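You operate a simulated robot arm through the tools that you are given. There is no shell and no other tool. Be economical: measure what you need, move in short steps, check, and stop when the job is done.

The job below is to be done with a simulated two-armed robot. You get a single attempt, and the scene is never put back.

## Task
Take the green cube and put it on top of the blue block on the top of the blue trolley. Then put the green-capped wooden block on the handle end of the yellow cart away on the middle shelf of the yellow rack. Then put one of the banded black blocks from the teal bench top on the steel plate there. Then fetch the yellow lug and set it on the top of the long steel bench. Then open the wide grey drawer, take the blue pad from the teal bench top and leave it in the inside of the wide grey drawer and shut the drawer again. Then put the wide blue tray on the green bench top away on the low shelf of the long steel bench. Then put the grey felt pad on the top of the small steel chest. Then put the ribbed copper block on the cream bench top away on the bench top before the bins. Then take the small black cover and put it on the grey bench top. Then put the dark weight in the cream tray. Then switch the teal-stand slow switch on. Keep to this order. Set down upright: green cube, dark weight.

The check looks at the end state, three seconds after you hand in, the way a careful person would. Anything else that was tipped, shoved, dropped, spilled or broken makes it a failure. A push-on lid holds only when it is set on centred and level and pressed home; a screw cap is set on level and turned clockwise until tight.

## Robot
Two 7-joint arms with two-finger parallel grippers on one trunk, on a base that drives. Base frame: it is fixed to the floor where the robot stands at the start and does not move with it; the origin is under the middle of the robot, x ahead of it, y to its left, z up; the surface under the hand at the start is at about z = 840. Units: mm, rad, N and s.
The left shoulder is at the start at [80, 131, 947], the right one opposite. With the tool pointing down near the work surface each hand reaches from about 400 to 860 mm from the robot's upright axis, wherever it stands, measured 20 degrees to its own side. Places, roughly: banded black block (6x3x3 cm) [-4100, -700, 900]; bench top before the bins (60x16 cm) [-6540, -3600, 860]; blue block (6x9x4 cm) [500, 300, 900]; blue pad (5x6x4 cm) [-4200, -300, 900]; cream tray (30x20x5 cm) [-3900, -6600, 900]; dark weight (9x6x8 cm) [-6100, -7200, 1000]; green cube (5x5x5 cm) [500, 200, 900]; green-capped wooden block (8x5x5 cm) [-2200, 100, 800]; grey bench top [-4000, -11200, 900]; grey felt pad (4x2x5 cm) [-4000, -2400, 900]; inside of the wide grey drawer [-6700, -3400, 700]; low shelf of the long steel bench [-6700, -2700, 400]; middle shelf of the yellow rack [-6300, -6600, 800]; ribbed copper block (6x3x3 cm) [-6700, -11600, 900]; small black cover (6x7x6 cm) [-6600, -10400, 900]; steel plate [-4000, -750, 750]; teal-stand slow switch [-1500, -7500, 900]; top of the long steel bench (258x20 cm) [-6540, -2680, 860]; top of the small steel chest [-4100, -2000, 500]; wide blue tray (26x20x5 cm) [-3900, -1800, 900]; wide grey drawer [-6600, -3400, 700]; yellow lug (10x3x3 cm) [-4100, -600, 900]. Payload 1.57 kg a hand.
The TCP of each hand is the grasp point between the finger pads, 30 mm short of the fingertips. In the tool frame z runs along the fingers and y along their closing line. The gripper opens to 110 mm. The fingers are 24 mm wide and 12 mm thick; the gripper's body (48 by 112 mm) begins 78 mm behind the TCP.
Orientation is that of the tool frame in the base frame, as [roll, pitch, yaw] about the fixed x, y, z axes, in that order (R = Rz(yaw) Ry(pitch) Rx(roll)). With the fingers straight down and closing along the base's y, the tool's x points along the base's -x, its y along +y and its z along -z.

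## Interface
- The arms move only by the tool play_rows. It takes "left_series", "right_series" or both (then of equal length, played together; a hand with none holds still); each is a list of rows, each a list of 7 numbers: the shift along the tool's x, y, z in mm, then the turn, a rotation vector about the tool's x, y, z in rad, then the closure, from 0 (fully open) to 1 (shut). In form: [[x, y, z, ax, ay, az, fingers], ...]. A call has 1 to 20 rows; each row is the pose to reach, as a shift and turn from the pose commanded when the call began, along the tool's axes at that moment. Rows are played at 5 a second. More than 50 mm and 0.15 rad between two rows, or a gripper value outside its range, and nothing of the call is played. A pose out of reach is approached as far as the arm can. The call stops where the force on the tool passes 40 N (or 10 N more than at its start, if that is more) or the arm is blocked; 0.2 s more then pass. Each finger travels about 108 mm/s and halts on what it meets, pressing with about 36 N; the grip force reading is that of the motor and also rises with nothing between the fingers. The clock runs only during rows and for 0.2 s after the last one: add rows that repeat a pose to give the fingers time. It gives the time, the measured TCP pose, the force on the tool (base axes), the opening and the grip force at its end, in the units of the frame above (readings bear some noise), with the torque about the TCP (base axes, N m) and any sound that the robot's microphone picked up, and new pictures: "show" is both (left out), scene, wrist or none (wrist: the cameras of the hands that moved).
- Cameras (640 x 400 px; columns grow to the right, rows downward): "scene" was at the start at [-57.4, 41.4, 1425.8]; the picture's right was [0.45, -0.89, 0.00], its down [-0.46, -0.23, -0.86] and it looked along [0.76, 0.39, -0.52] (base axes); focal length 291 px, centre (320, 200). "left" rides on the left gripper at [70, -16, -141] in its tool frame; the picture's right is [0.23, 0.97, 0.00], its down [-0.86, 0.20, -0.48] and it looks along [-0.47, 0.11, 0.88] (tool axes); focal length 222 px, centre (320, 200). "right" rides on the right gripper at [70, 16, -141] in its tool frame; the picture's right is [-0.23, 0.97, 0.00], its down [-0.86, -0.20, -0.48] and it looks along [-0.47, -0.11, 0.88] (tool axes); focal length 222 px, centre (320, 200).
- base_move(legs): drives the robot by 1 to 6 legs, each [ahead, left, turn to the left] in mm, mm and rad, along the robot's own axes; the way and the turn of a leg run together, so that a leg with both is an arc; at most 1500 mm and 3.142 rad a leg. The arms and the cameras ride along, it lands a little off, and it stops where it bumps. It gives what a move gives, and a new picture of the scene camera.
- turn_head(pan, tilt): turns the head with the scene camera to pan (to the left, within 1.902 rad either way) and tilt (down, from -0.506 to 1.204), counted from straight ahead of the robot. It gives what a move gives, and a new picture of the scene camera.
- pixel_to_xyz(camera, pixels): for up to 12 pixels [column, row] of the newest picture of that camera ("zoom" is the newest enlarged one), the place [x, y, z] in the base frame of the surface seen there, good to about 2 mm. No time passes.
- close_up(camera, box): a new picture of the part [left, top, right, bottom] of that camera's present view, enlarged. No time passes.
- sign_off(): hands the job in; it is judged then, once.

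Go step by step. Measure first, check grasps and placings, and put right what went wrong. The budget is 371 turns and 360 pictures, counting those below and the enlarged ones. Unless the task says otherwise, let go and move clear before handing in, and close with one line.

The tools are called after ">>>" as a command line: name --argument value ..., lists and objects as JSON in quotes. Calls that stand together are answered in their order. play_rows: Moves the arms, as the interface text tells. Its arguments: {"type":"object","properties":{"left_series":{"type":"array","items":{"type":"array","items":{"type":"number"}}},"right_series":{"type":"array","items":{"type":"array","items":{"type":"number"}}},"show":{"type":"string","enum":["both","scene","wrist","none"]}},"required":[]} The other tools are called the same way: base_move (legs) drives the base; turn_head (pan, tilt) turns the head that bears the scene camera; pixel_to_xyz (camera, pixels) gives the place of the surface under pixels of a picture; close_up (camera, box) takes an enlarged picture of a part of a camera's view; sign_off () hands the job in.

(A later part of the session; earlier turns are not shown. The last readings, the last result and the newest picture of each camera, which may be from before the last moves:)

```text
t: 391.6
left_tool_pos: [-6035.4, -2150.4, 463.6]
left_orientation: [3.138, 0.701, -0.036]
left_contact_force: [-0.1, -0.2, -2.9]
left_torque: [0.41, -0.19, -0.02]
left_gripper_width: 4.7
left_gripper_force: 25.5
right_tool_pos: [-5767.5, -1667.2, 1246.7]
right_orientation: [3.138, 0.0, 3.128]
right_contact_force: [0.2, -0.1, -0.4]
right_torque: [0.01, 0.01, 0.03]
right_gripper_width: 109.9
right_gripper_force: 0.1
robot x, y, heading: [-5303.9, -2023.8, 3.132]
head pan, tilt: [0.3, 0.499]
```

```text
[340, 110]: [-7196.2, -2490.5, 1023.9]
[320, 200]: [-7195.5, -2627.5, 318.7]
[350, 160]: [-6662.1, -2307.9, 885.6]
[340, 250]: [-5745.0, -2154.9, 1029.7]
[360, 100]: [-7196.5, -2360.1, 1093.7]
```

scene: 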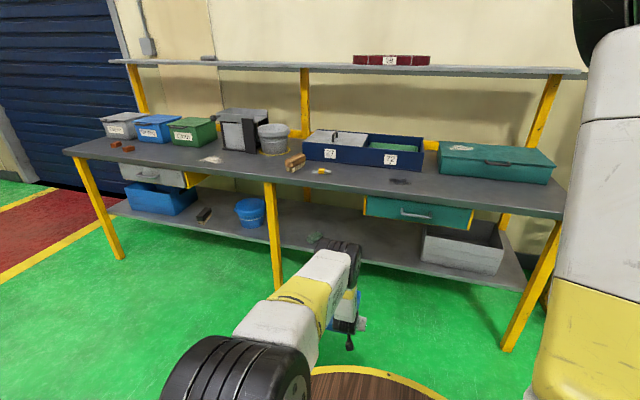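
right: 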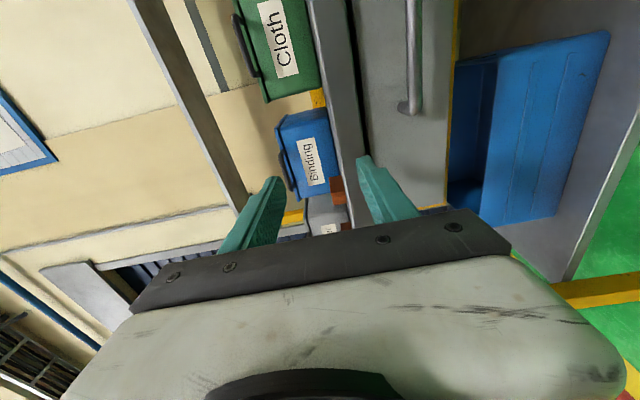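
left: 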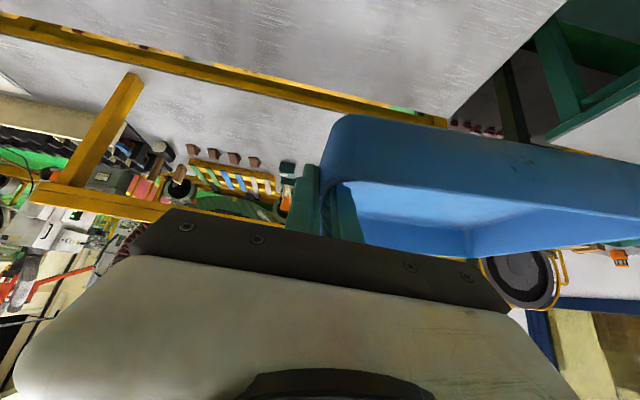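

The elbow is at z≈1030, ahead of me but clear. I'll drive the tray in over the low shelf in two steps.

>>> base_move --legs '[[320, 0, 0.02]]'

>>> turn_head --pan 0.1 --tilt 0.8

>>> close_up --camera "left" --box '[0, 0, 640, 400]'

```text
t: 393.8
left_tool_pos: [-6352.8, -2164.2, 463.2]
left_orientation: [3.138, 0.699, -0.015]
left_contact_force: [0.6, -0.2, -3.0]
left_torque: [0.42, -0.18, -0.01]
left_gripper_width: 4.7
left_gripper_force: 25.3
right_tool_pos: [-6096.4, -1676.5, 1246.3]
right_orientation: [3.138, 0.0, -3.134]
right_contact_force: [-0.7, -0.6, -0.7]
right_torque: [0.01, 0.0, 0.01]
right_gripper_width: 110.1
right_gripper_force: 0.0
robot x, y, heading: [-5624.2, -2026.6, -3.133]
head pan, tilt: [0.3, 0.499]
```

scene: 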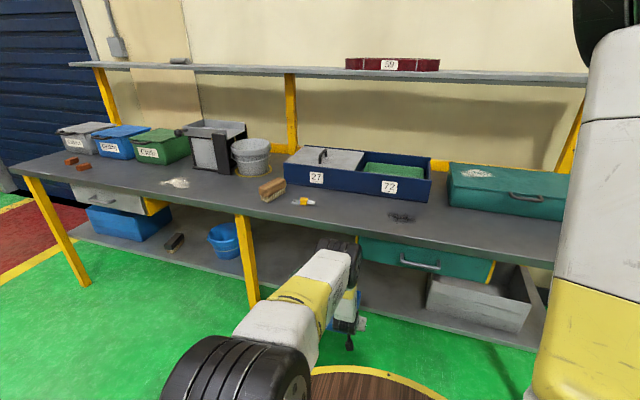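

```text
t: 394.6
left_tool_pos: [-6352.6, -2165.0, 463.8]
left_orientation: [3.137, 0.701, -0.014]
left_contact_force: [0.6, -0.2, -3.4]
left_torque: [0.42, -0.21, 0.02]
left_gripper_width: 4.7
left_gripper_force: 25.5
right_tool_pos: [-6096.7, -1677.5, 1246.9]
right_orientation: [3.138, -0.001, -3.134]
right_contact_force: [-0.3, 0.3, 0.4]
right_torque: [-0.02, 0.01, 0.02]
right_gripper_width: 110.3
right_gripper_force: 0.2
robot x, y, heading: [-5625.5, -2024.8, -3.135]
head pan, tilt: [0.099, 0.799]
```

scene: 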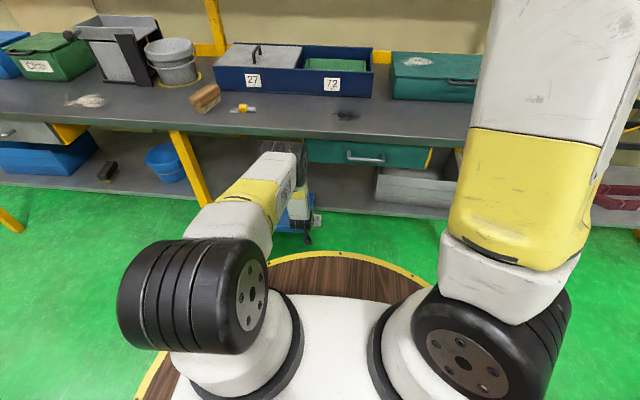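

```text
1.00 times, centred on (320, 200) of left (not enlarged: the box is as wide or as high as the picture)
```

zoom: 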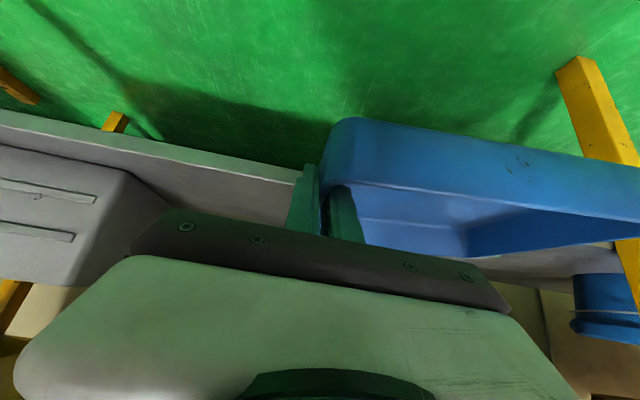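

>>> pixel_to_xyz --camera "scene" --pixels '[[285, 150], [298, 160], [275, 170], [305, 185], [300, 205], [385, 160], [345, 155]]'

```text
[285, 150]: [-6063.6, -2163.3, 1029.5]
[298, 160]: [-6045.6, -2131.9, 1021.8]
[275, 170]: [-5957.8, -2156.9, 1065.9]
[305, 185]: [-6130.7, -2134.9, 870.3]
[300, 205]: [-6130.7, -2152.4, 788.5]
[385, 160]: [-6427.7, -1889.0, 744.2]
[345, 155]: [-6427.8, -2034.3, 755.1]
```

Clearances are fine. I'll drive the remaining 187 mm.

>>> base_move --legs '[[187, 0, 0.008]]'

>>> close_up --camera "left" --box '[0, 0, 640, 400]'

```text
t: 396.1
left_tool_pos: [-6538.4, -2173.2, 463.0]
left_orientation: [3.138, 0.699, -0.005]
left_contact_force: [0.0, -0.1, -3.7]
left_torque: [0.43, -0.18, -0.01]
left_gripper_width: 4.9
left_gripper_force: 25.3
right_tool_pos: [-6286.8, -1683.4, 1246.0]
right_orientation: [3.138, 0.0, -3.126]
right_contact_force: [0.5, -0.3, -1.0]
right_torque: [0.03, 0.03, -0.03]
right_gripper_width: 110.0
right_gripper_force: 0.0
robot x, y, heading: [-5812.5, -2026.7, -3.125]
head pan, tilt: [0.099, 0.799]
```

scene: 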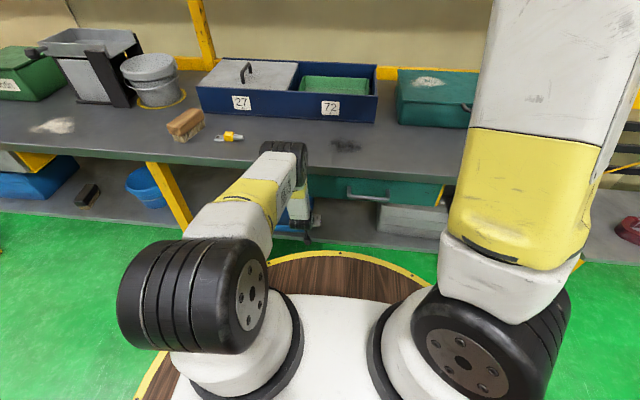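

```text
1.00 times, centred on (320, 200) of left (not enlarged: the box is as wide or as high as the picture)
```

zoom: 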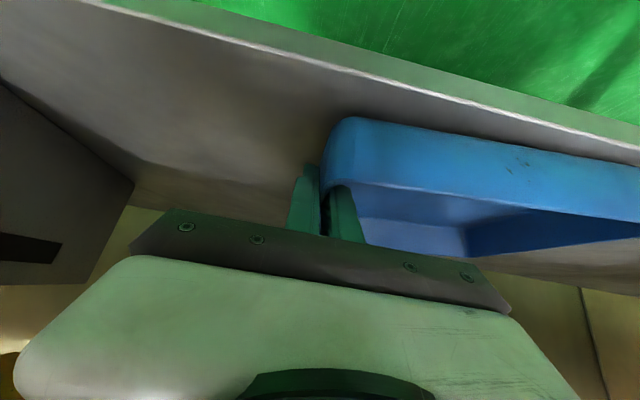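

The tray is over the shelf. I'll shift it 15 mm right, away from the sponge, and lower to the shelf.

>>> play_rows --left_series '[[0, -15, 0, 0, 0, 0, 1], [6, -15, 8, 0, 0, 0, 1], [12, -15, 14, 0, 0, 0, 1], [15.5, -15, 18.4, 0, 0, 0, 1], [15.5, -15, 18.4, 0, 0, 0, 1]]' --show "wrist"

```text
t: 397.3
left_tool_pos: [-6539.1, -2158.8, 440.5]
left_orientation: [3.138, 0.702, -0.005]
left_contact_force: [1.9, 3.0, 9.5]
left_torque: [-1.04, -0.36, 0.07]
left_gripper_width: 7.4
left_gripper_force: 26.7
right_tool_pos: [-6286.3, -1684.5, 1246.5]
right_orientation: [3.139, 0.001, -3.127]
right_contact_force: [0.7, 0.1, 0.8]
right_torque: [-0.01, -0.01, -0.01]
right_gripper_width: 110.0
right_gripper_force: 0.1
robot x, y, heading: [-5811.7, -2030.1, -3.123]
head pan, tilt: [0.099, 0.799]
```

left: 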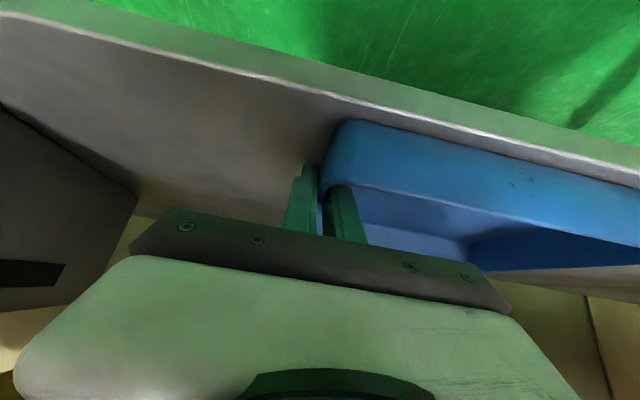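

The tray contacts the shelf at 9.5 N. I'll release, rise 46 mm, and check.

>>> play_rows --left_series '[[0, 0, 0, 0, 0, 0, 0.9], [0, 0, 0, 0, 0, 0, 0.75], [0, 0, 0, 0, 0, 0, 0.7], [0, 0, 0, 0, 0, 0, 0.7], [-15, 0, -18, 0, 0, 0, 0.7], [-30, 0, -35.5, 0, 0, 0, 0.7], [-30, 0, -35.5, 0, 0, 0, 0.7]]' --show "wrist"

```text
t: 398.9
left_tool_pos: [-6538.3, -2158.9, 486.2]
left_orientation: [3.137, 0.698, -0.004]
left_contact_force: [0.6, -0.7, -0.3]
left_torque: [0.02, 0.08, -0.03]
left_gripper_width: 32.7
left_gripper_force: 0.1
right_tool_pos: [-6286.1, -1684.2, 1246.4]
right_orientation: [3.137, 0.001, -3.126]
right_contact_force: [0.4, 0.0, 0.3]
right_torque: [-0.03, 0.02, 0.02]
right_gripper_width: 109.9
right_gripper_force: 0.0
robot x, y, heading: [-5814.0, -2029.7, -3.123]
head pan, tilt: [0.099, 0.799]
```

left: 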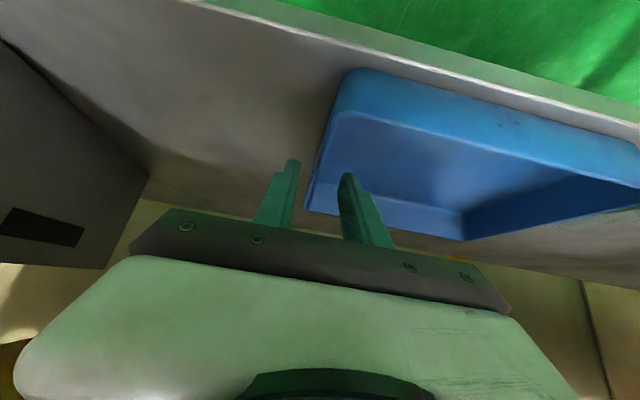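

The tray sits flat, set inside the shelf edge. I'll back away and check it.

>>> base_move --legs '[[-400, 0, 0]]'

>>> turn_head --pan 0.2 --tilt 0.6

```text
t: 401.4
left_tool_pos: [-6141.3, -2153.1, 485.9]
left_orientation: [3.138, 0.699, -0.003]
left_contact_force: [-0.3, -0.2, -0.4]
left_torque: [-0.04, 0.01, -0.03]
left_gripper_width: 33.1
left_gripper_force: 0.0
right_tool_pos: [-5889.9, -1677.3, 1246.3]
right_orientation: [3.139, 0.001, -3.125]
right_contact_force: [0.8, -0.3, -0.1]
right_torque: [0.0, 0.01, 0.01]
right_gripper_width: 109.9
right_gripper_force: 0.1
robot x, y, heading: [-5412.3, -2019.9, -3.126]
head pan, tilt: [0.099, 0.799]
```

scene: 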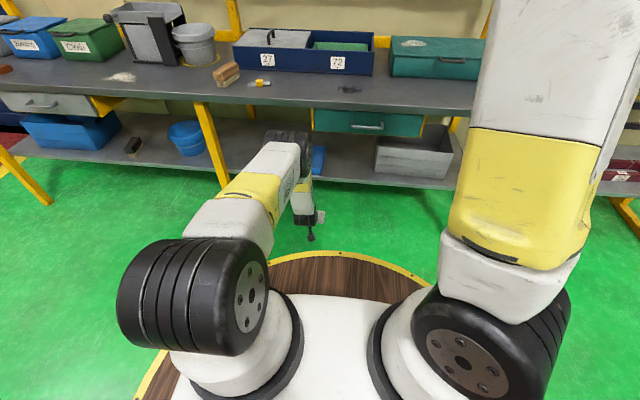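

```text
t: 402.1
left_tool_pos: [-6141.9, -2152.9, 486.4]
left_orientation: [3.137, 0.699, -0.003]
left_contact_force: [0.1, -0.2, 0.4]
left_torque: [-0.01, -0.02, -0.04]
left_gripper_width: 33.2
left_gripper_force: 0.0
right_tool_pos: [-5888.9, -1677.5, 1247.2]
right_orientation: [3.138, 0.0, -3.124]
right_contact_force: [-0.4, 0.4, 0.3]
right_torque: [-0.04, 0.02, 0.01]
right_gripper_width: 110.2
right_gripper_force: 0.0
robot x, y, heading: [-5415.7, -2020.9, -3.121]
head pan, tilt: [0.201, 0.6]
```

scene: 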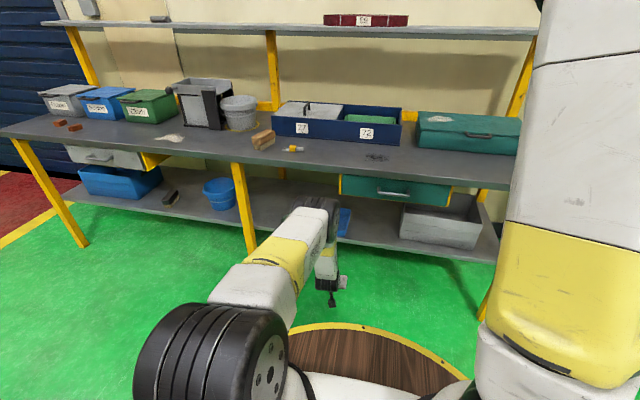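

I'll raise the left arm back to the travel pose.

>>> play_rows --left_series '[[-29, 0, -34, 0, 0, 0, 0.5], [-58, 0, -68, 0, 0, 0, 0.3], [-87, 0, -103, 0, 0, 0, 0], [-116, 0, -137, 0, 0, 0, 0], [-145, 0, -172, 0, 0, 0, 0], [-174, 0, -206, 0, 0, 0, 0], [-203, 0, -241, 0, 0, 0, 0], [-232, 0, -275, 0, 0, 0, 0], [-261, 0, -310, 0, 0, 0, 0], [-290, 0, -344, 0, 0, 0, 0], [-315, 0, -382, 0, 0.1, 0, 0], [-335, 0, -424, 0, 0.2, 0, 0], [-350, 0, -468, 0, 0.3, 0, 0], [-362, 0, -512, 0, 0.4, 0, 0], [-374, 0, -556, 0, 0.5, 0, 0], [-384, 0, -600, 0, 0.6, 0, 0], [-394, 0, -645, 0, 0.7, 0, 0], [-394, 0, -645, 0, 0.7, 0, 0]]' --show "scene"

```text
t: 405.9
left_tool_pos: [-6027.4, -2150.6, 1234.8]
left_orientation: [3.14, -0.001, 0.0]
left_contact_force: [0.4, -0.5, -0.4]
left_torque: [0.01, -0.01, 0.0]
left_gripper_width: 109.9
left_gripper_force: 0.0
right_tool_pos: [-5889.0, -1677.1, 1246.4]
right_orientation: [3.138, 0.0, -3.125]
right_contact_force: [-0.4, -0.4, -0.1]
right_torque: [0.03, 0.01, 0.02]
right_gripper_width: 109.7
right_gripper_force: 0.1
robot x, y, heading: [-5417.1, -2020.7, -3.127]
head pan, tilt: [0.201, 0.6]
```

scene: 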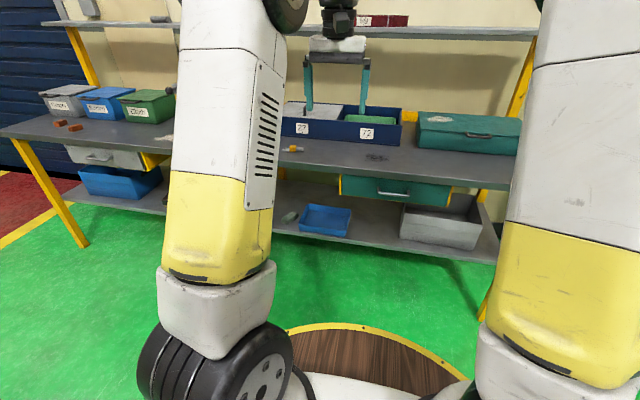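

The tray is on the low shelf at (325,218). Next is the grey felt pad: I'll turn east and look at the green bench and the steel chest.

>>> base_move --legs '[[150, 250, 0], [0, 0, 1.57], [0, 0, 1.57]]'

>>> turn_head --pan 0.0 --tilt 0.45

```text
t: 415.6
left_tool_pos: [-4947.7, -2154.2, 1234.6]
left_orientation: [3.139, 0.0, 3.131]
left_contact_force: [-0.3, 1.0, -0.6]
left_torque: [0.0, 0.03, 0.0]
left_gripper_width: 110.0
left_gripper_force: 0.0
right_tool_pos: [-5089.6, -2625.6, 1246.8]
right_orientation: [3.137, 0.0, 0.008]
right_contact_force: [-0.1, 0.0, 0.1]
right_torque: [0.0, 0.0, 0.0]
right_gripper_width: 109.8
right_gripper_force: 0.1
robot x, y, heading: [-5561.2, -2276.8, 0.005]
head pan, tilt: [0.201, 0.6]
```

scene: 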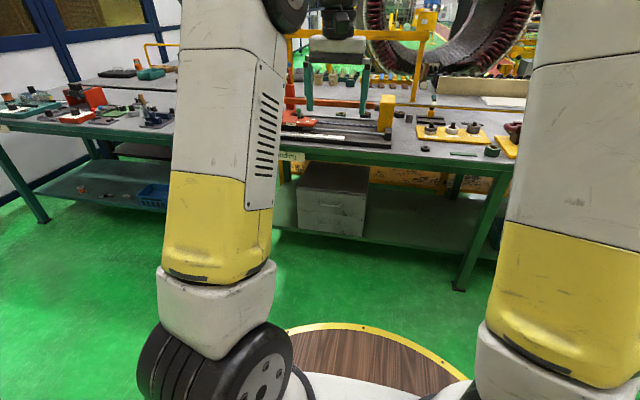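

```text
t: 416.3
left_tool_pos: [-4947.6, -2155.1, 1235.3]
left_orientation: [3.141, 0.0, 3.13]
left_contact_force: [0.4, 0.1, 0.4]
left_torque: [0.03, 0.01, -0.03]
left_gripper_width: 109.9
left_gripper_force: 0.1
right_tool_pos: [-5090.4, -2626.6, 1246.7]
right_orientation: [3.138, 0.0, 0.005]
right_contact_force: [0.9, 0.0, -0.2]
right_torque: [0.01, -0.01, 0.0]
right_gripper_width: 109.9
right_gripper_force: 0.0
robot x, y, heading: [-5560.7, -2277.4, 0.005]
head pan, tilt: [0.0, 0.45]
```

scene: 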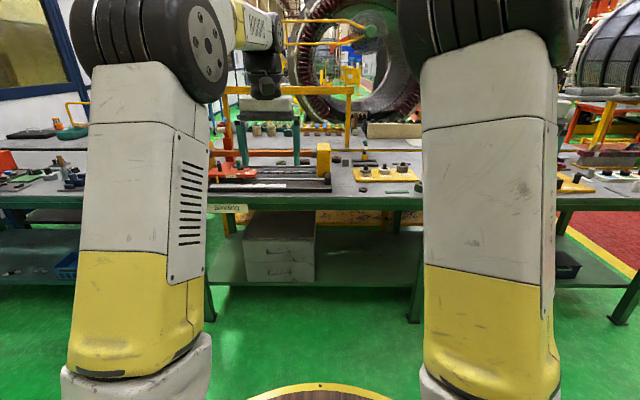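

>>> close_up --camera "scene" --box '[210, 140, 430, 300]'

>>> pixel_to_xyz --camera "zoom" --pixels '[[380, 66], [410, 70], [495, 110], [570, 95], [105, 250], [300, 250], [200, 270], [200, 300], [110, 300], [300, 290], [200, 180], [540, 145]]'

```text
2.50 times, centred on (320, 220) of scene
```

zoom: 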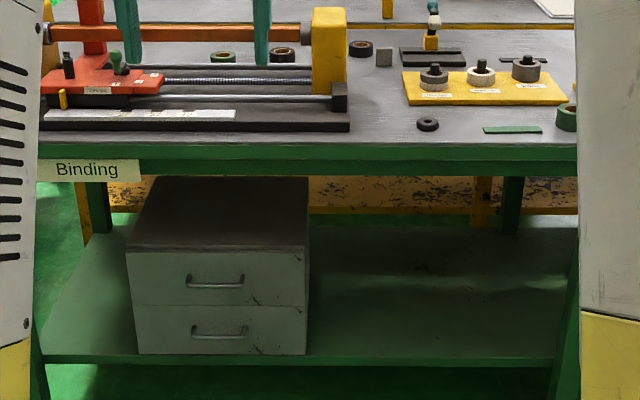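

```text
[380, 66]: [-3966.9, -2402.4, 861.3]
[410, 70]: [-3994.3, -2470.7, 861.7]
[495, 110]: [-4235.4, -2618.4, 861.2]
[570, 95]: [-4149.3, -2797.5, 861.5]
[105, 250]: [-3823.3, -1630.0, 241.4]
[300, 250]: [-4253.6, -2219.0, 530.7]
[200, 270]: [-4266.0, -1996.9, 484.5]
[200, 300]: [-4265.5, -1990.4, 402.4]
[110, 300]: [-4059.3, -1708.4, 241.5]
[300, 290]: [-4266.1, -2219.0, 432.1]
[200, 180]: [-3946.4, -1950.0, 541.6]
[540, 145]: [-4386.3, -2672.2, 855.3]
```

The felt pad is the small grey block near (-3990,-2400). The chest top is at z 541 with its front at x −4266, under the bench. I'll approach so the left hand faces the pad.

>>> base_move --legs '[[400, -285, 0], [455, 0, 0]]'

>>> turn_head --pan 0.2 --tilt 0.65

```text
t: 421.5
left_tool_pos: [-4087.5, -2428.4, 1233.6]
left_orientation: [3.139, -0.001, 3.13]
left_contact_force: [0.2, 0.2, 0.4]
left_torque: [0.03, -0.01, 0.04]
left_gripper_width: 109.7
left_gripper_force: 0.2
right_tool_pos: [-4229.4, -2899.8, 1246.5]
right_orientation: [3.137, 0.001, 0.007]
right_contact_force: [-0.5, 0.4, 0.0]
right_torque: [0.0, -0.02, -0.01]
right_gripper_width: 109.9
right_gripper_force: 0.1
robot x, y, heading: [-4701.3, -2550.7, 0.005]
head pan, tilt: [0.0, 0.45]
```

scene: 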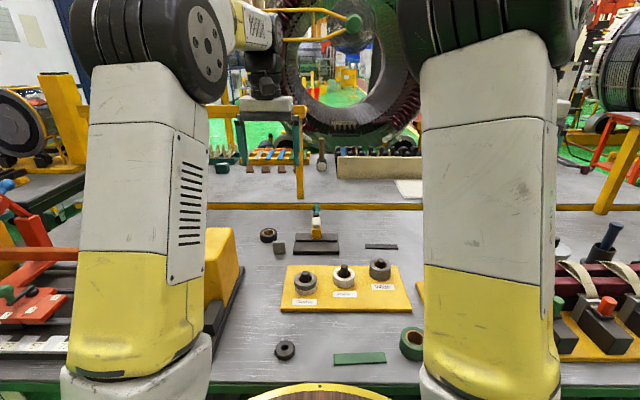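

```text
t: 422.2
left_tool_pos: [-4087.4, -2428.1, 1234.1]
left_orientation: [3.14, -0.001, 3.129]
left_contact_force: [0.2, -0.4, 0.2]
left_torque: [0.04, -0.01, 0.0]
left_gripper_width: 110.1
left_gripper_force: 0.0
right_tool_pos: [-4229.5, -2900.6, 1245.7]
right_orientation: [3.136, 0.0, 0.006]
right_contact_force: [-0.2, -0.3, 0.4]
right_torque: [0.02, 0.02, -0.01]
right_gripper_width: 110.1
right_gripper_force: 0.0
robot x, y, heading: [-4697.7, -2550.1, 0.007]
head pan, tilt: [0.201, 0.649]
```

scene: 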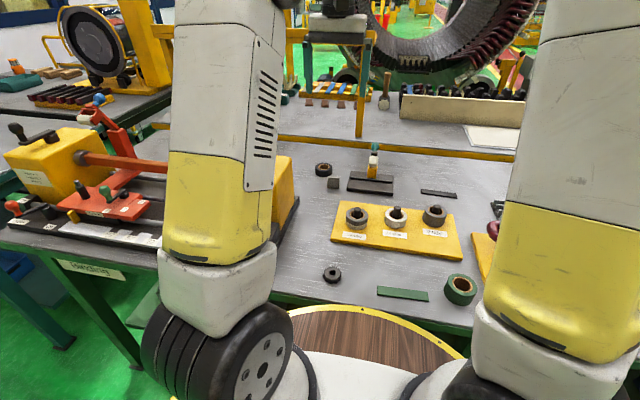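

The pad is at (334,183). I'll zoom in and measure it and its neighbours.

>>> close_up --camera "scene" --box '[290, 145, 410, 220]'

>>> pixel_to_xyz --camera "zoom" --pixels '[[205, 168], [258, 168], [252, 182], [228, 175], [228, 210], [205, 210], [250, 215], [185, 130], [310, 170], [430, 100], [320, 320], [185, 105]]'

>>> close_up --camera "left" --box '[160, 0, 480, 200]'

```text
5.33 times, centred on (350, 182) of scene
```

zoom: 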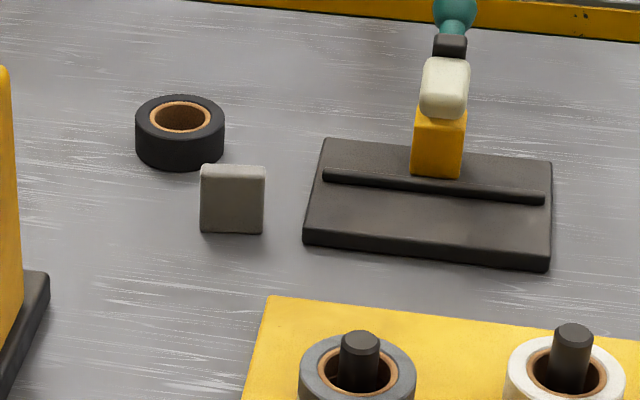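

```text
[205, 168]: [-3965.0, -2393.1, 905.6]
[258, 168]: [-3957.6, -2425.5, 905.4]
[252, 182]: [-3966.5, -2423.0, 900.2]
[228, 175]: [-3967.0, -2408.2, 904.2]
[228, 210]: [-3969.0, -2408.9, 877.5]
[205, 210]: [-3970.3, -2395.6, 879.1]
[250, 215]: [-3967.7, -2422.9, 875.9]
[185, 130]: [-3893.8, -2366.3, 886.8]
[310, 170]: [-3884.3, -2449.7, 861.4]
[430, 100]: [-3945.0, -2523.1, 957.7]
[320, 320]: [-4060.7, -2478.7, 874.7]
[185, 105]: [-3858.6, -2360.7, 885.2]
```

```text
2.00 times, centred on (320, 100) of left
```

zoom: 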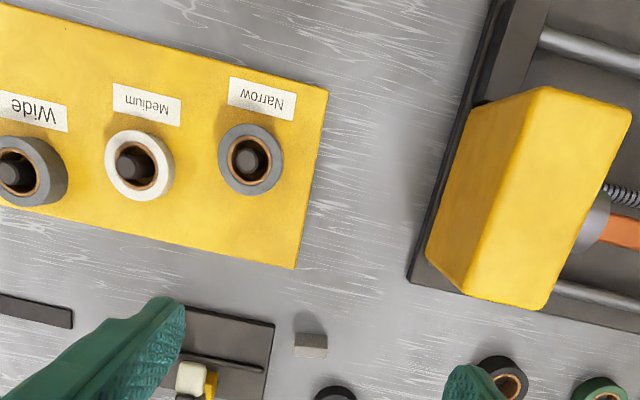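

The pad is upright at (-3960,-2409), 34×20×44. I'll take it with a 1.0 rad forward tilt, starting with a hover pre-pose.

>>> play_rows --left_series '[[-5, 1, 10, -0.006, -0.125, -0.012, 0.2], [-10, 3, 20, -0.012, -0.25, -0.024, 0.4], [-15, 4, 30, -0.019, -0.375, -0.037, 0.6], [-20, 6, 40, -0.025, -0.5, -0.05, 0.6], [-25, 7, 50, -0.031, -0.625, -0.061, 0.6], [-31, 9, 62, -0.037, -0.75, -0.073, 0.6], [-36, 10, 74, -0.043, -0.875, -0.085, 0.6], [-41, 11.5, 84, -0.05, -1.0, -0.098, 0.6], [-41, 11.5, 84, -0.05, -1.0, -0.098, 0.6]]'

```text
t: 424.2
left_tool_pos: [-4047.2, -2416.0, 1148.5]
left_orientation: [-3.138, 0.997, -3.047]
left_contact_force: [0.2, -0.2, 0.5]
left_torque: [0.02, -0.02, 0.01]
left_gripper_width: 43.8
left_gripper_force: 0.1
left hand out of reach, approached as far as the arm can: row 8
right_tool_pos: [-4229.6, -2899.5, 1246.6]
right_orientation: [3.139, -0.001, 0.006]
right_contact_force: [-0.3, 0.0, -1.2]
right_torque: [0.0, 0.0, 0.01]
right_gripper_width: 110.1
right_gripper_force: 0.1
robot x, y, heading: [-4703.4, -2550.9, 0.012]
head pan, tilt: [0.201, 0.649]
```

scene: 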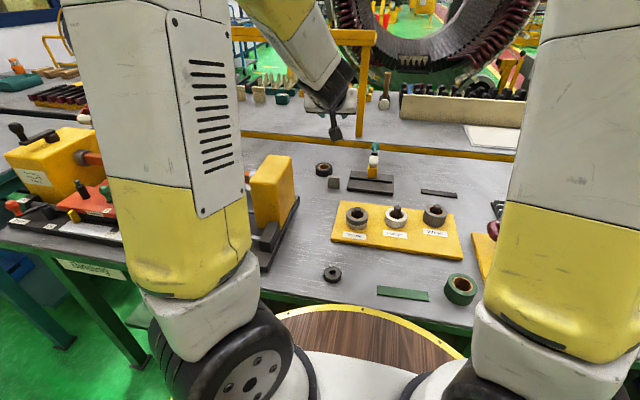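
left: 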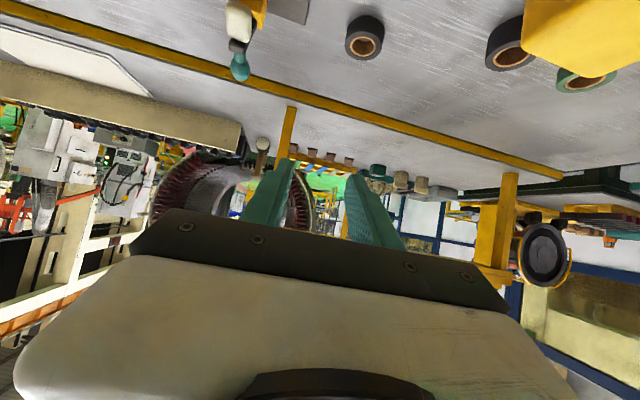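

The pose is reached. I'll descend to the pre-grasp height step by step.

>>> play_rows --left_series '[[34, 0, 22, 0, 0, 0, 0.6], [68, 0, 44, 0, 0, 0, 0.6], [102, 0, 66, 0, 0, 0, 0.6], [136, 0, 88, 0, 0, 0, 0.6], [169, 0, 109, 0, 0, 0, 0.6], [169, 0, 109, 0, 0, 0, 0.6]]'

```text
t: 425.6
left_tool_pos: [-4046.2, -2417.0, 949.8]
left_orientation: [-3.139, 1.002, -3.046]
left_contact_force: [0.5, -0.3, -0.6]
left_torque: [0.01, 0.02, -0.02]
left_gripper_width: 44.0
left_gripper_force: 0.0
right_tool_pos: [-4228.7, -2899.9, 1246.3]
right_orientation: [3.137, 0.0, 0.007]
right_contact_force: [-0.2, -0.6, 0.0]
right_torque: [0.01, 0.0, 0.0]
right_gripper_width: 110.3
right_gripper_force: 0.2
robot x, y, heading: [-4697.7, -2550.7, 0.005]
head pan, tilt: [0.201, 0.649]
```

scene: 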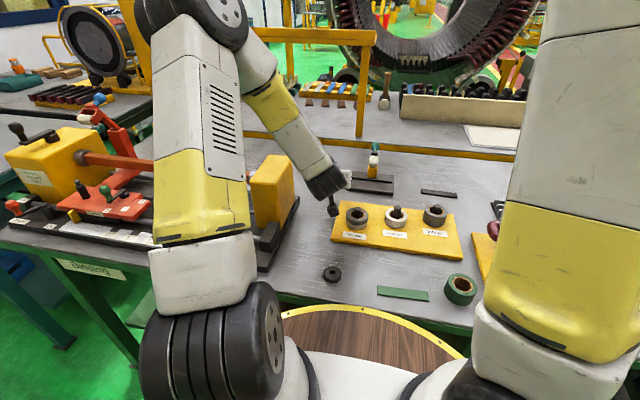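
left: 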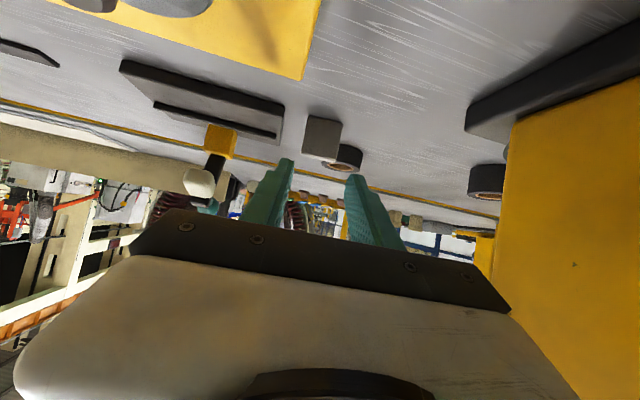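

Aligned. I'll advance 101 mm along the axis and close gently.

>>> play_rows --left_series '[[0, 0, 35, 0, 0, 0, 0.6], [0, 0, 70, 0, 0, 0, 0.6], [0, 0, 90, 0, 0, 0, 0.6], [0, 0, 101, 0, 0, 0, 0.6], [0, 0, 101, 0, 0, 0, 0.6], [0, 0, 101, 0, 0, 0, 0.7], [0, 0, 101, 0, 0, 0, 1], [0, 0, 101, 0, 0, 0, 1]]' --show "wrist"

```text
t: 427.4
left_tool_pos: [-3962.1, -2409.0, 894.0]
left_orientation: [-3.139, 1.002, -3.047]
left_contact_force: [0.2, -0.5, 0.4]
left_torque: [0.0, -0.02, -0.04]
left_gripper_width: 38.7
left_gripper_force: 35.5
right_tool_pos: [-4229.9, -2898.6, 1246.1]
right_orientation: [3.138, -0.001, 0.006]
right_contact_force: [0.4, -0.2, -0.2]
right_torque: [0.0, 0.03, 0.03]
right_gripper_width: 110.0
right_gripper_force: 0.0
robot x, y, heading: [-4701.5, -2550.0, 0.006]
head pan, tilt: [0.201, 0.649]
```

left: 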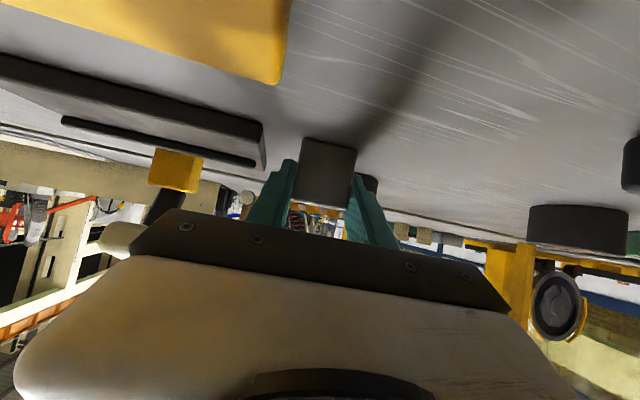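

Gripped at 38.7 mm. I'll lift 160 mm and back the base off.

>>> play_rows --left_series '[[-34, 0, -22, 0, 0, 0, 1], [-68, 0, -44, 0, 0, 0, 1], [-101, 0, -65, 0, 0, 0, 1], [-134, 0, -87, 0, 0, 0, 1], [-134, 0, -87, 0, 0, 0, 1]]' --show "wrist"

>>> base_move --legs '[[-550, 0, 0]]'

```text
t: 428.6
left_tool_pos: [-3963.4, -2410.4, 1054.8]
left_orientation: [-3.14, 1.002, -3.046]
left_contact_force: [0.0, -0.2, 0.6]
left_torque: [0.01, -0.01, -0.03]
left_gripper_width: 38.5
left_gripper_force: 36.0
right_tool_pos: [-4229.3, -2898.2, 1245.9]
right_orientation: [3.14, -0.001, 0.007]
right_contact_force: [-1.4, 0.3, -0.3]
right_torque: [-0.04, -0.01, -0.02]
right_gripper_width: 110.3
right_gripper_force: 0.0
robot x, y, heading: [-4701.9, -2550.6, 0.006]
head pan, tilt: [0.201, 0.649]
```

left: 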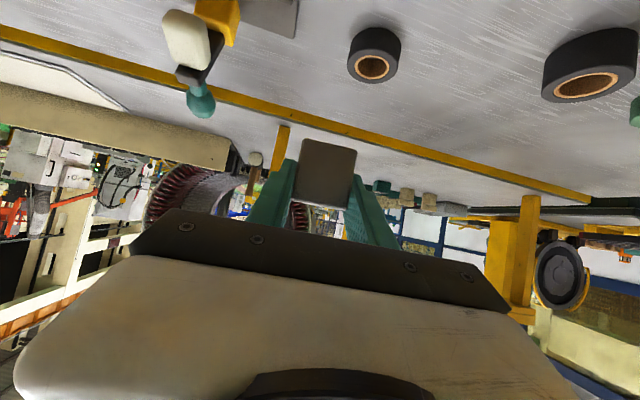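

```text
t: 431.8
left_tool_pos: [-4512.2, -2415.0, 1054.3]
left_orientation: [-3.139, 1.001, -3.047]
left_contact_force: [0.6, 0.2, -0.5]
left_torque: [0.04, -0.03, -0.02]
left_gripper_width: 38.3
left_gripper_force: 35.5
right_tool_pos: [-4777.8, -2905.1, 1246.7]
right_orientation: [3.138, 0.0, 0.006]
right_contact_force: [0.0, -0.1, -1.2]
right_torque: [0.03, -0.02, 0.02]
right_gripper_width: 109.9
right_gripper_force: 0.0
robot x, y, heading: [-5251.0, -2555.8, 0.007]
head pan, tilt: [0.201, 0.649]
```

scene: 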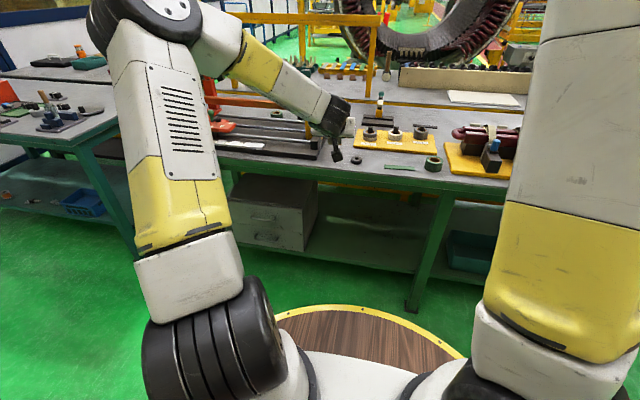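

I'll measure the bench apron's lower edge, then shift left in front of the chest.

>>> base_move --legs '[[-150, 355, 0]]'

>>> turn_head --pan 0.0 --tilt 0.5

>>> close_up --camera "scene" --box '[200, 150, 440, 300]'

```text
t: 434.2
left_tool_pos: [-4665.7, -2061.3, 1054.5]
left_orientation: [-3.139, 1.003, -3.047]
left_contact_force: [-0.8, 0.1, -0.3]
left_torque: [0.0, -0.01, 0.02]
left_gripper_width: 38.7
left_gripper_force: 35.6
right_tool_pos: [-4932.3, -2551.3, 1246.6]
right_orientation: [3.139, 0.0, 0.01]
right_contact_force: [0.6, 0.4, -0.2]
right_torque: [0.02, -0.02, 0.0]
right_gripper_width: 110.2
right_gripper_force: 0.0
robot x, y, heading: [-5403.9, -2204.6, 0.011]
head pan, tilt: [0.201, 0.649]
```

scene: 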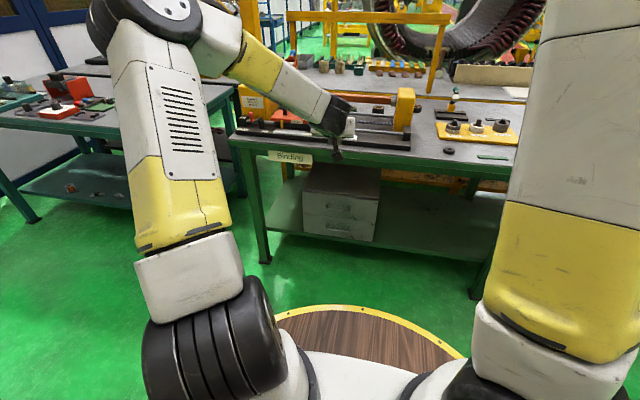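

```text
t: 435.0
left_tool_pos: [-4664.2, -2060.8, 1053.7]
left_orientation: [-3.141, 1.003, -3.044]
left_contact_force: [0.5, -0.2, -0.6]
left_torque: [-0.03, -0.05, -0.01]
left_gripper_width: 38.6
left_gripper_force: 36.0
right_tool_pos: [-4930.3, -2551.0, 1246.5]
right_orientation: [3.139, -0.001, 0.009]
right_contact_force: [-0.2, 0.0, -0.9]
right_torque: [-0.04, -0.04, -0.01]
right_gripper_width: 109.9
right_gripper_force: 0.0
robot x, y, heading: [-5400.6, -2199.2, 0.015]
head pan, tilt: [0.0, 0.499]
```

scene: 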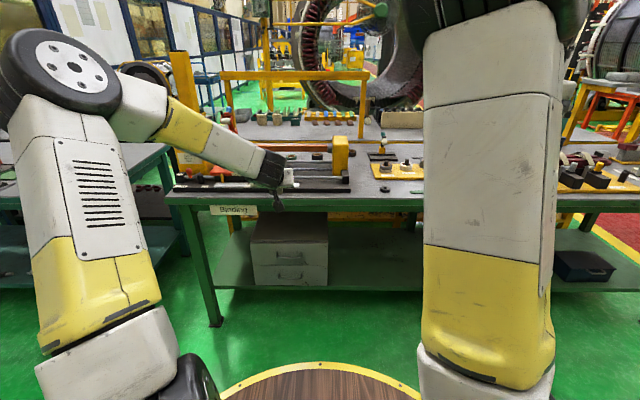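

```text
2.67 times, centred on (320, 225) of scene
```

zoom: 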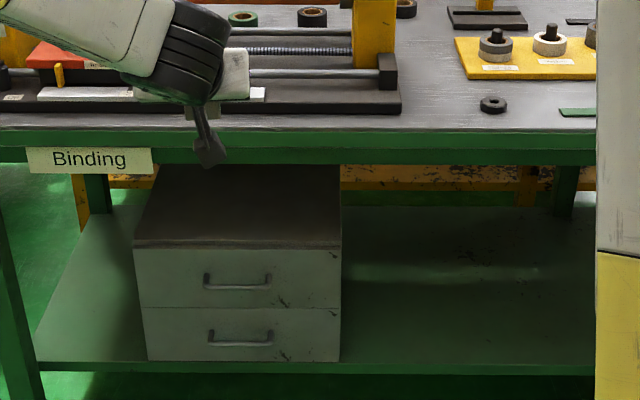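

>>> pixel_to_xyz --camera "zoom" --pixels '[[400, 162], [400, 145], [100, 168], [140, 240], [335, 240], [250, 244], [250, 200], [150, 235], [330, 180], [270, 278]]'

```text
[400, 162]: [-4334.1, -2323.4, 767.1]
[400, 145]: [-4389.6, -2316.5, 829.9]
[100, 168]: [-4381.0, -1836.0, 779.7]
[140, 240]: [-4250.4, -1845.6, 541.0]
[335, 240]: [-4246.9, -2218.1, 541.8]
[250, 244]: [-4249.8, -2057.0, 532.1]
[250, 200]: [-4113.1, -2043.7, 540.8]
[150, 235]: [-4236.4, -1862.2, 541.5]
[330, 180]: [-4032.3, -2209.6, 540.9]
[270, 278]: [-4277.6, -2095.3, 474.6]
```

The apron hangs to z≈765 at x −4334, and the chest top edge is at x −4250, z 541. I'll lower and extend the arm in front of the bench.

>>> play_rows --left_series '[[27, -1, 31, 0, 0, 0, 1], [54, -2, 62, 0, 0, 0, 1], [81, -3, 93, 0, 0, 0, 1], [108, -4, 124, 0, 0, 0, 1], [135, -5, 155, 0, 0, 0, 1], [162, -7, 186, 0, 0, 0, 1], [189, -8, 217, 0, 0, 0, 1], [216, -9, 248, 0, 0, 0, 1], [243, -10, 279, 0, 0, 0, 1], [270, -11, 311, 0, 0, 0, 1], [305, -12, 352, 0, 0, 0, 1], [319, -12, 361, 0, 0, 0, 1], [319, -12, 361, 0, 0, 0, 1]]' --show "scene"

```text
refused: row 11 steps farther than a row can; nothing moved
```

>>> play_rows --left_series '[[27, -1, 31, 0, 0, 0, 1], [54, -2, 62, 0, 0, 0, 1], [81, -3, 93, 0, 0, 0, 1], [108, -4, 124, 0, 0, 0, 1], [135, -5, 155, 0, 0, 0, 1], [162, -7, 186, 0, 0, 0, 1], [189, -8, 217, 0, 0, 0, 1], [216, -9, 248, 0, 0, 0, 1], [243, -10, 279, 0, 0, 0, 1], [270, -11, 311, 0, 0, 0, 1], [297, -12, 340, 0, 0, 0, 1], [319, -12, 361, 0, 0, 0, 1], [319, -12, 361, 0, 0, 0, 1]]' --show "scene"

```text
t: 437.8
left_tool_pos: [-4532.1, -2062.1, 591.0]
left_orientation: [3.14, 1.002, -3.046]
left_contact_force: [-0.4, 0.1, -0.2]
left_torque: [0.0, -0.06, 0.03]
left_gripper_width: 38.6
left_gripper_force: 36.2
left hand out of reach, approached as far as the arm can: row 10
right_tool_pos: [-4930.3, -2550.4, 1246.2]
right_orientation: [3.137, -0.001, 0.007]
right_contact_force: [-0.9, 0.3, -1.0]
right_torque: [0.0, -0.03, 0.0]
right_gripper_width: 110.1
right_gripper_force: 0.1
robot x, y, heading: [-5403.4, -2196.9, 0.008]
head pan, tilt: [0.0, 0.499]
```

scene: 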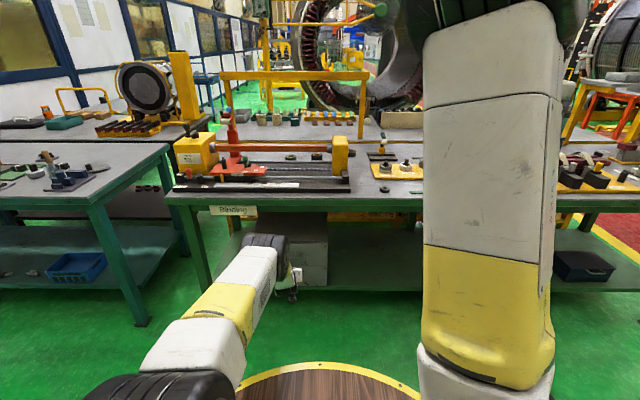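

>>> pixel_to_xyz --camera "scene" --pixels '[[265, 240], [280, 240], [285, 270], [262, 265], [250, 250], [290, 292]]'

>>> close_up --camera "left" --box '[0, 0, 640, 400]'

```text
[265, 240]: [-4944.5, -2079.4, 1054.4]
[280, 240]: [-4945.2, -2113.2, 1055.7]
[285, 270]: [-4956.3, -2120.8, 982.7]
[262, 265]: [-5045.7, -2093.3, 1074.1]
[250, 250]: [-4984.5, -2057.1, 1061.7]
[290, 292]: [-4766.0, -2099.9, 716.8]
```

```text
1.00 times, centred on (320, 200) of left (not enlarged: the box is as wide or as high as the picture)
```

zoom: 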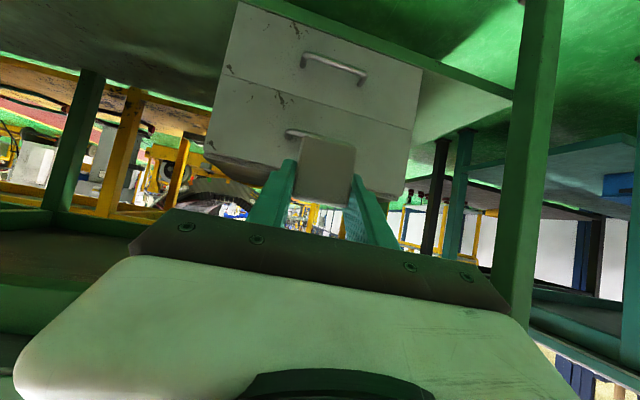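

Clearances work: the forearm leans back about 40°. I'll drive 317 mm forward under the bench edge.

>>> base_move --legs '[[317, 0, -0.008]]'

>>> close_up --camera "left" --box '[0, 0, 640, 400]'

```text
t: 439.9
left_tool_pos: [-4212.6, -2065.7, 590.2]
left_orientation: [3.139, 1.001, -3.052]
left_contact_force: [-0.1, -0.5, 0.0]
left_torque: [-0.01, -0.01, 0.05]
left_gripper_width: 38.4
left_gripper_force: 35.9
right_tool_pos: [-4614.0, -2552.4, 1246.9]
right_orientation: [3.137, -0.002, 0.002]
right_contact_force: [-0.1, -1.0, 0.7]
right_torque: [0.0, 0.02, -0.04]
right_gripper_width: 110.2
right_gripper_force: 0.0
robot x, y, heading: [-5084.5, -2196.8, 0.004]
head pan, tilt: [0.0, 0.499]
```

scene: 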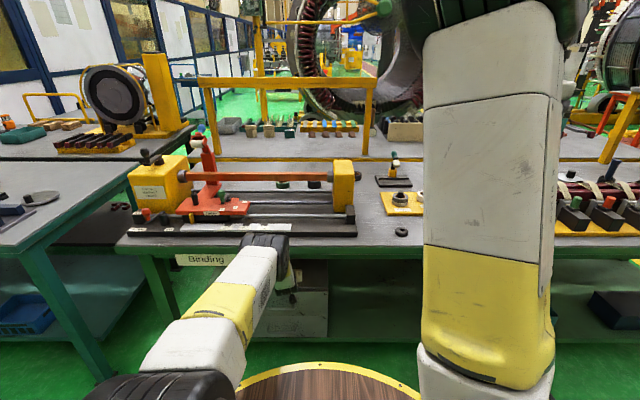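

```text
1.00 times, centred on (320, 200) of left (not enlarged: the box is as wide or as high as the picture)
```

zoom: 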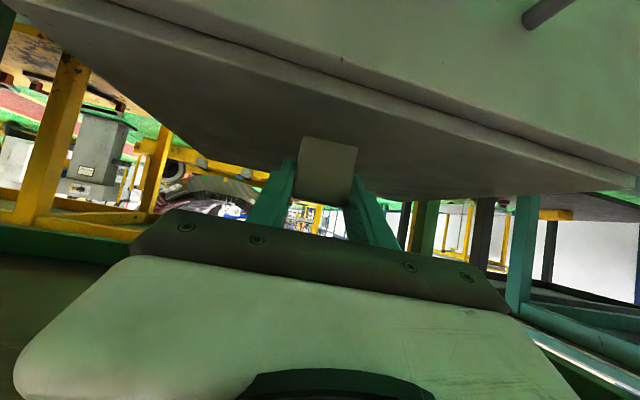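

The pad is over the chest top. I'll lower to contact and release.

>>> play_rows --left_series '[[6, 0, 4, 0, 0, 0, 1], [10, 0, 6.5, 0, 0, 0, 1], [13.5, 0, 8.6, 0, 0, 0, 1], [13.5, 0, 8.6, 0, 0, 0, 1], [13.5, 0, 8.6, 0, 0, 0, 0.58], [13.5, 0, 8.6, 0, 0, 0, 0.5], [13.5, 0, 8.6, 0, 0, 0, 0.5]]' --show "wrist"

```text
t: 441.5
left_tool_pos: [-4212.5, -2066.1, 573.8]
left_orientation: [3.14, 0.999, -3.053]
left_contact_force: [-0.6, 0.0, 0.8]
left_torque: [-0.01, 0.0, -0.01]
left_gripper_width: 55.0
left_gripper_force: 0.0
right_tool_pos: [-4615.0, -2552.5, 1246.7]
right_orientation: [3.137, 0.0, 0.001]
right_contact_force: [0.1, 0.9, 0.0]
right_torque: [-0.01, -0.03, 0.03]
right_gripper_width: 110.1
right_gripper_force: 0.1
robot x, y, heading: [-5084.1, -2200.6, 0.004]
head pan, tilt: [0.0, 0.499]
```

left: 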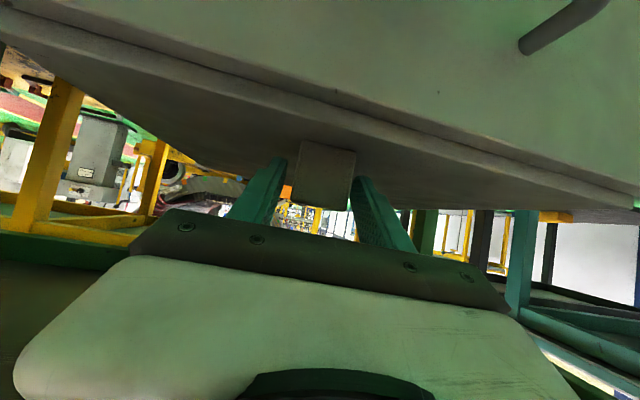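

The pad stands on the chest. I'll back straight out.

>>> base_move --legs '[[-350, 0, 0]]'

>>> close_up --camera "left" --box '[160, 0, 480, 200]'

```text
t: 443.8
left_tool_pos: [-4559.1, -2065.6, 575.2]
left_orientation: [3.14, 1.001, -3.051]
left_contact_force: [-0.8, 0.0, -0.1]
left_torque: [0.03, 0.01, 0.02]
left_gripper_width: 55.0
left_gripper_force: 0.0
right_tool_pos: [-4960.9, -2553.6, 1245.8]
right_orientation: [3.138, 0.001, 0.002]
right_contact_force: [0.3, -0.2, 0.0]
right_torque: [0.02, 0.0, 0.0]
right_gripper_width: 109.9
right_gripper_force: 0.1
robot x, y, heading: [-5429.8, -2199.7, 0.001]
head pan, tilt: [0.0, 0.499]
```

scene: 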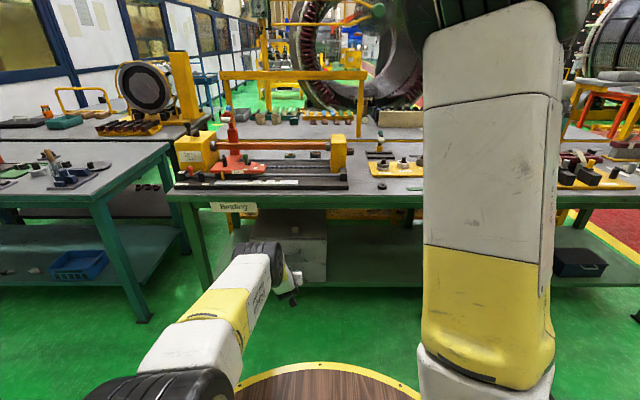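

```text
2.00 times, centred on (320, 100) of left
```

zoom: 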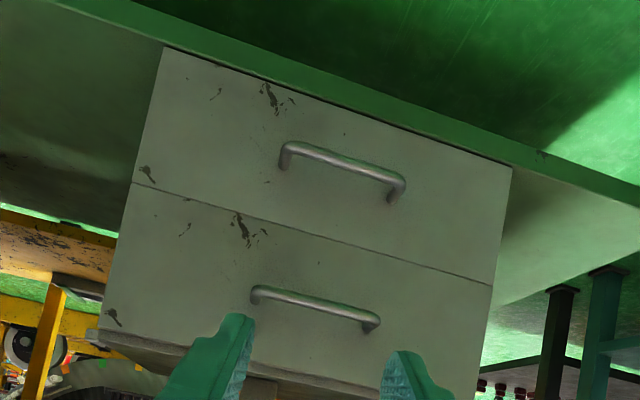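

I'll raise the arm back up the same way and check the pad from the scene camera.

>>> play_rows --left_series '[[-27, 1, -31, 0, 0, 0, 0.3], [-54, 2, -62, 0, 0, 0, 0], [-81, 3, -93, 0, 0, 0, 0], [-108, 4, -124, 0, 0, 0, 0], [-135, 5, -155, 0, 0, 0, 0], [-162, 7, -186, 0, 0, 0, 0], [-189, 8, -217, 0, 0, 0, 0], [-216, 9, -248, 0, 0, 0, 0], [-243, 10, -279, 0, 0, 0, 0], [-270, 11, -311, 0, 0, 0, 0], [-297, 12, -340, 0, 0, 0, 0], [-319, 12, -361, 0, 0, 0, 0], [-325, 12, -375, 0, 0.14, 0, 0], [-331, 12, -390, 0, 0.28, 0, 0], [-337, 12, -405, 0, 0.42, 0, 0], [-345, 12, -420, 0, 0.56, 0, 0], [-353, 12, -435, 0, 0.7, 0, 0], [-361, 12, -450, 0, 0.84, 0, 0], [-370, 12, -465, 0, 0.98, 0, 0], [-370, 12, -465, 0, 1.0, 0, 0]]' --show "scene"

>>> close_up --camera "scene" --box '[200, 190, 360, 290]'

```text
t: 447.9
left_tool_pos: [-4752.8, -2071.8, 1137.1]
left_orientation: [-3.142, -0.001, -3.051]
left_contact_force: [-0.7, -0.2, -0.4]
left_torque: [0.03, -0.01, -0.02]
left_gripper_width: 110.0
left_gripper_force: 0.0
left hand out of reach, approached as far as the arm can: row 2, 3
right_tool_pos: [-4962.4, -2554.0, 1246.9]
right_orientation: [3.138, -0.001, 0.001]
right_contact_force: [0.7, -0.8, 0.1]
right_torque: [-0.01, 0.01, 0.01]
right_gripper_width: 110.1
right_gripper_force: 0.0
robot x, y, heading: [-5427.7, -2201.6, 0.006]
head pan, tilt: [0.0, 0.499]
```

scene: 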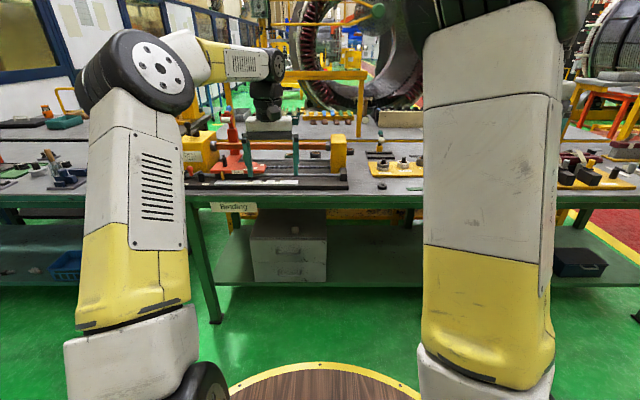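

```text
4.00 times, centred on (280, 240) of scene
```

zoom: 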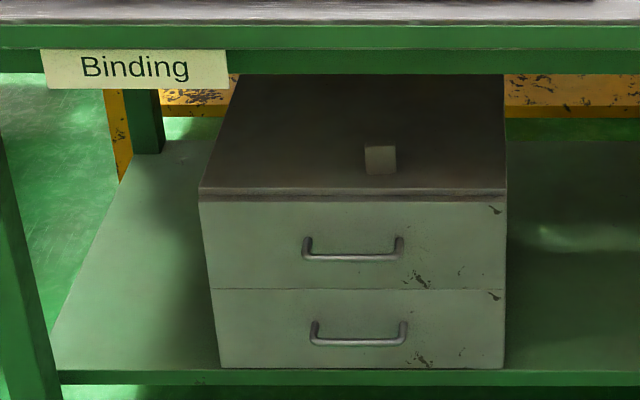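

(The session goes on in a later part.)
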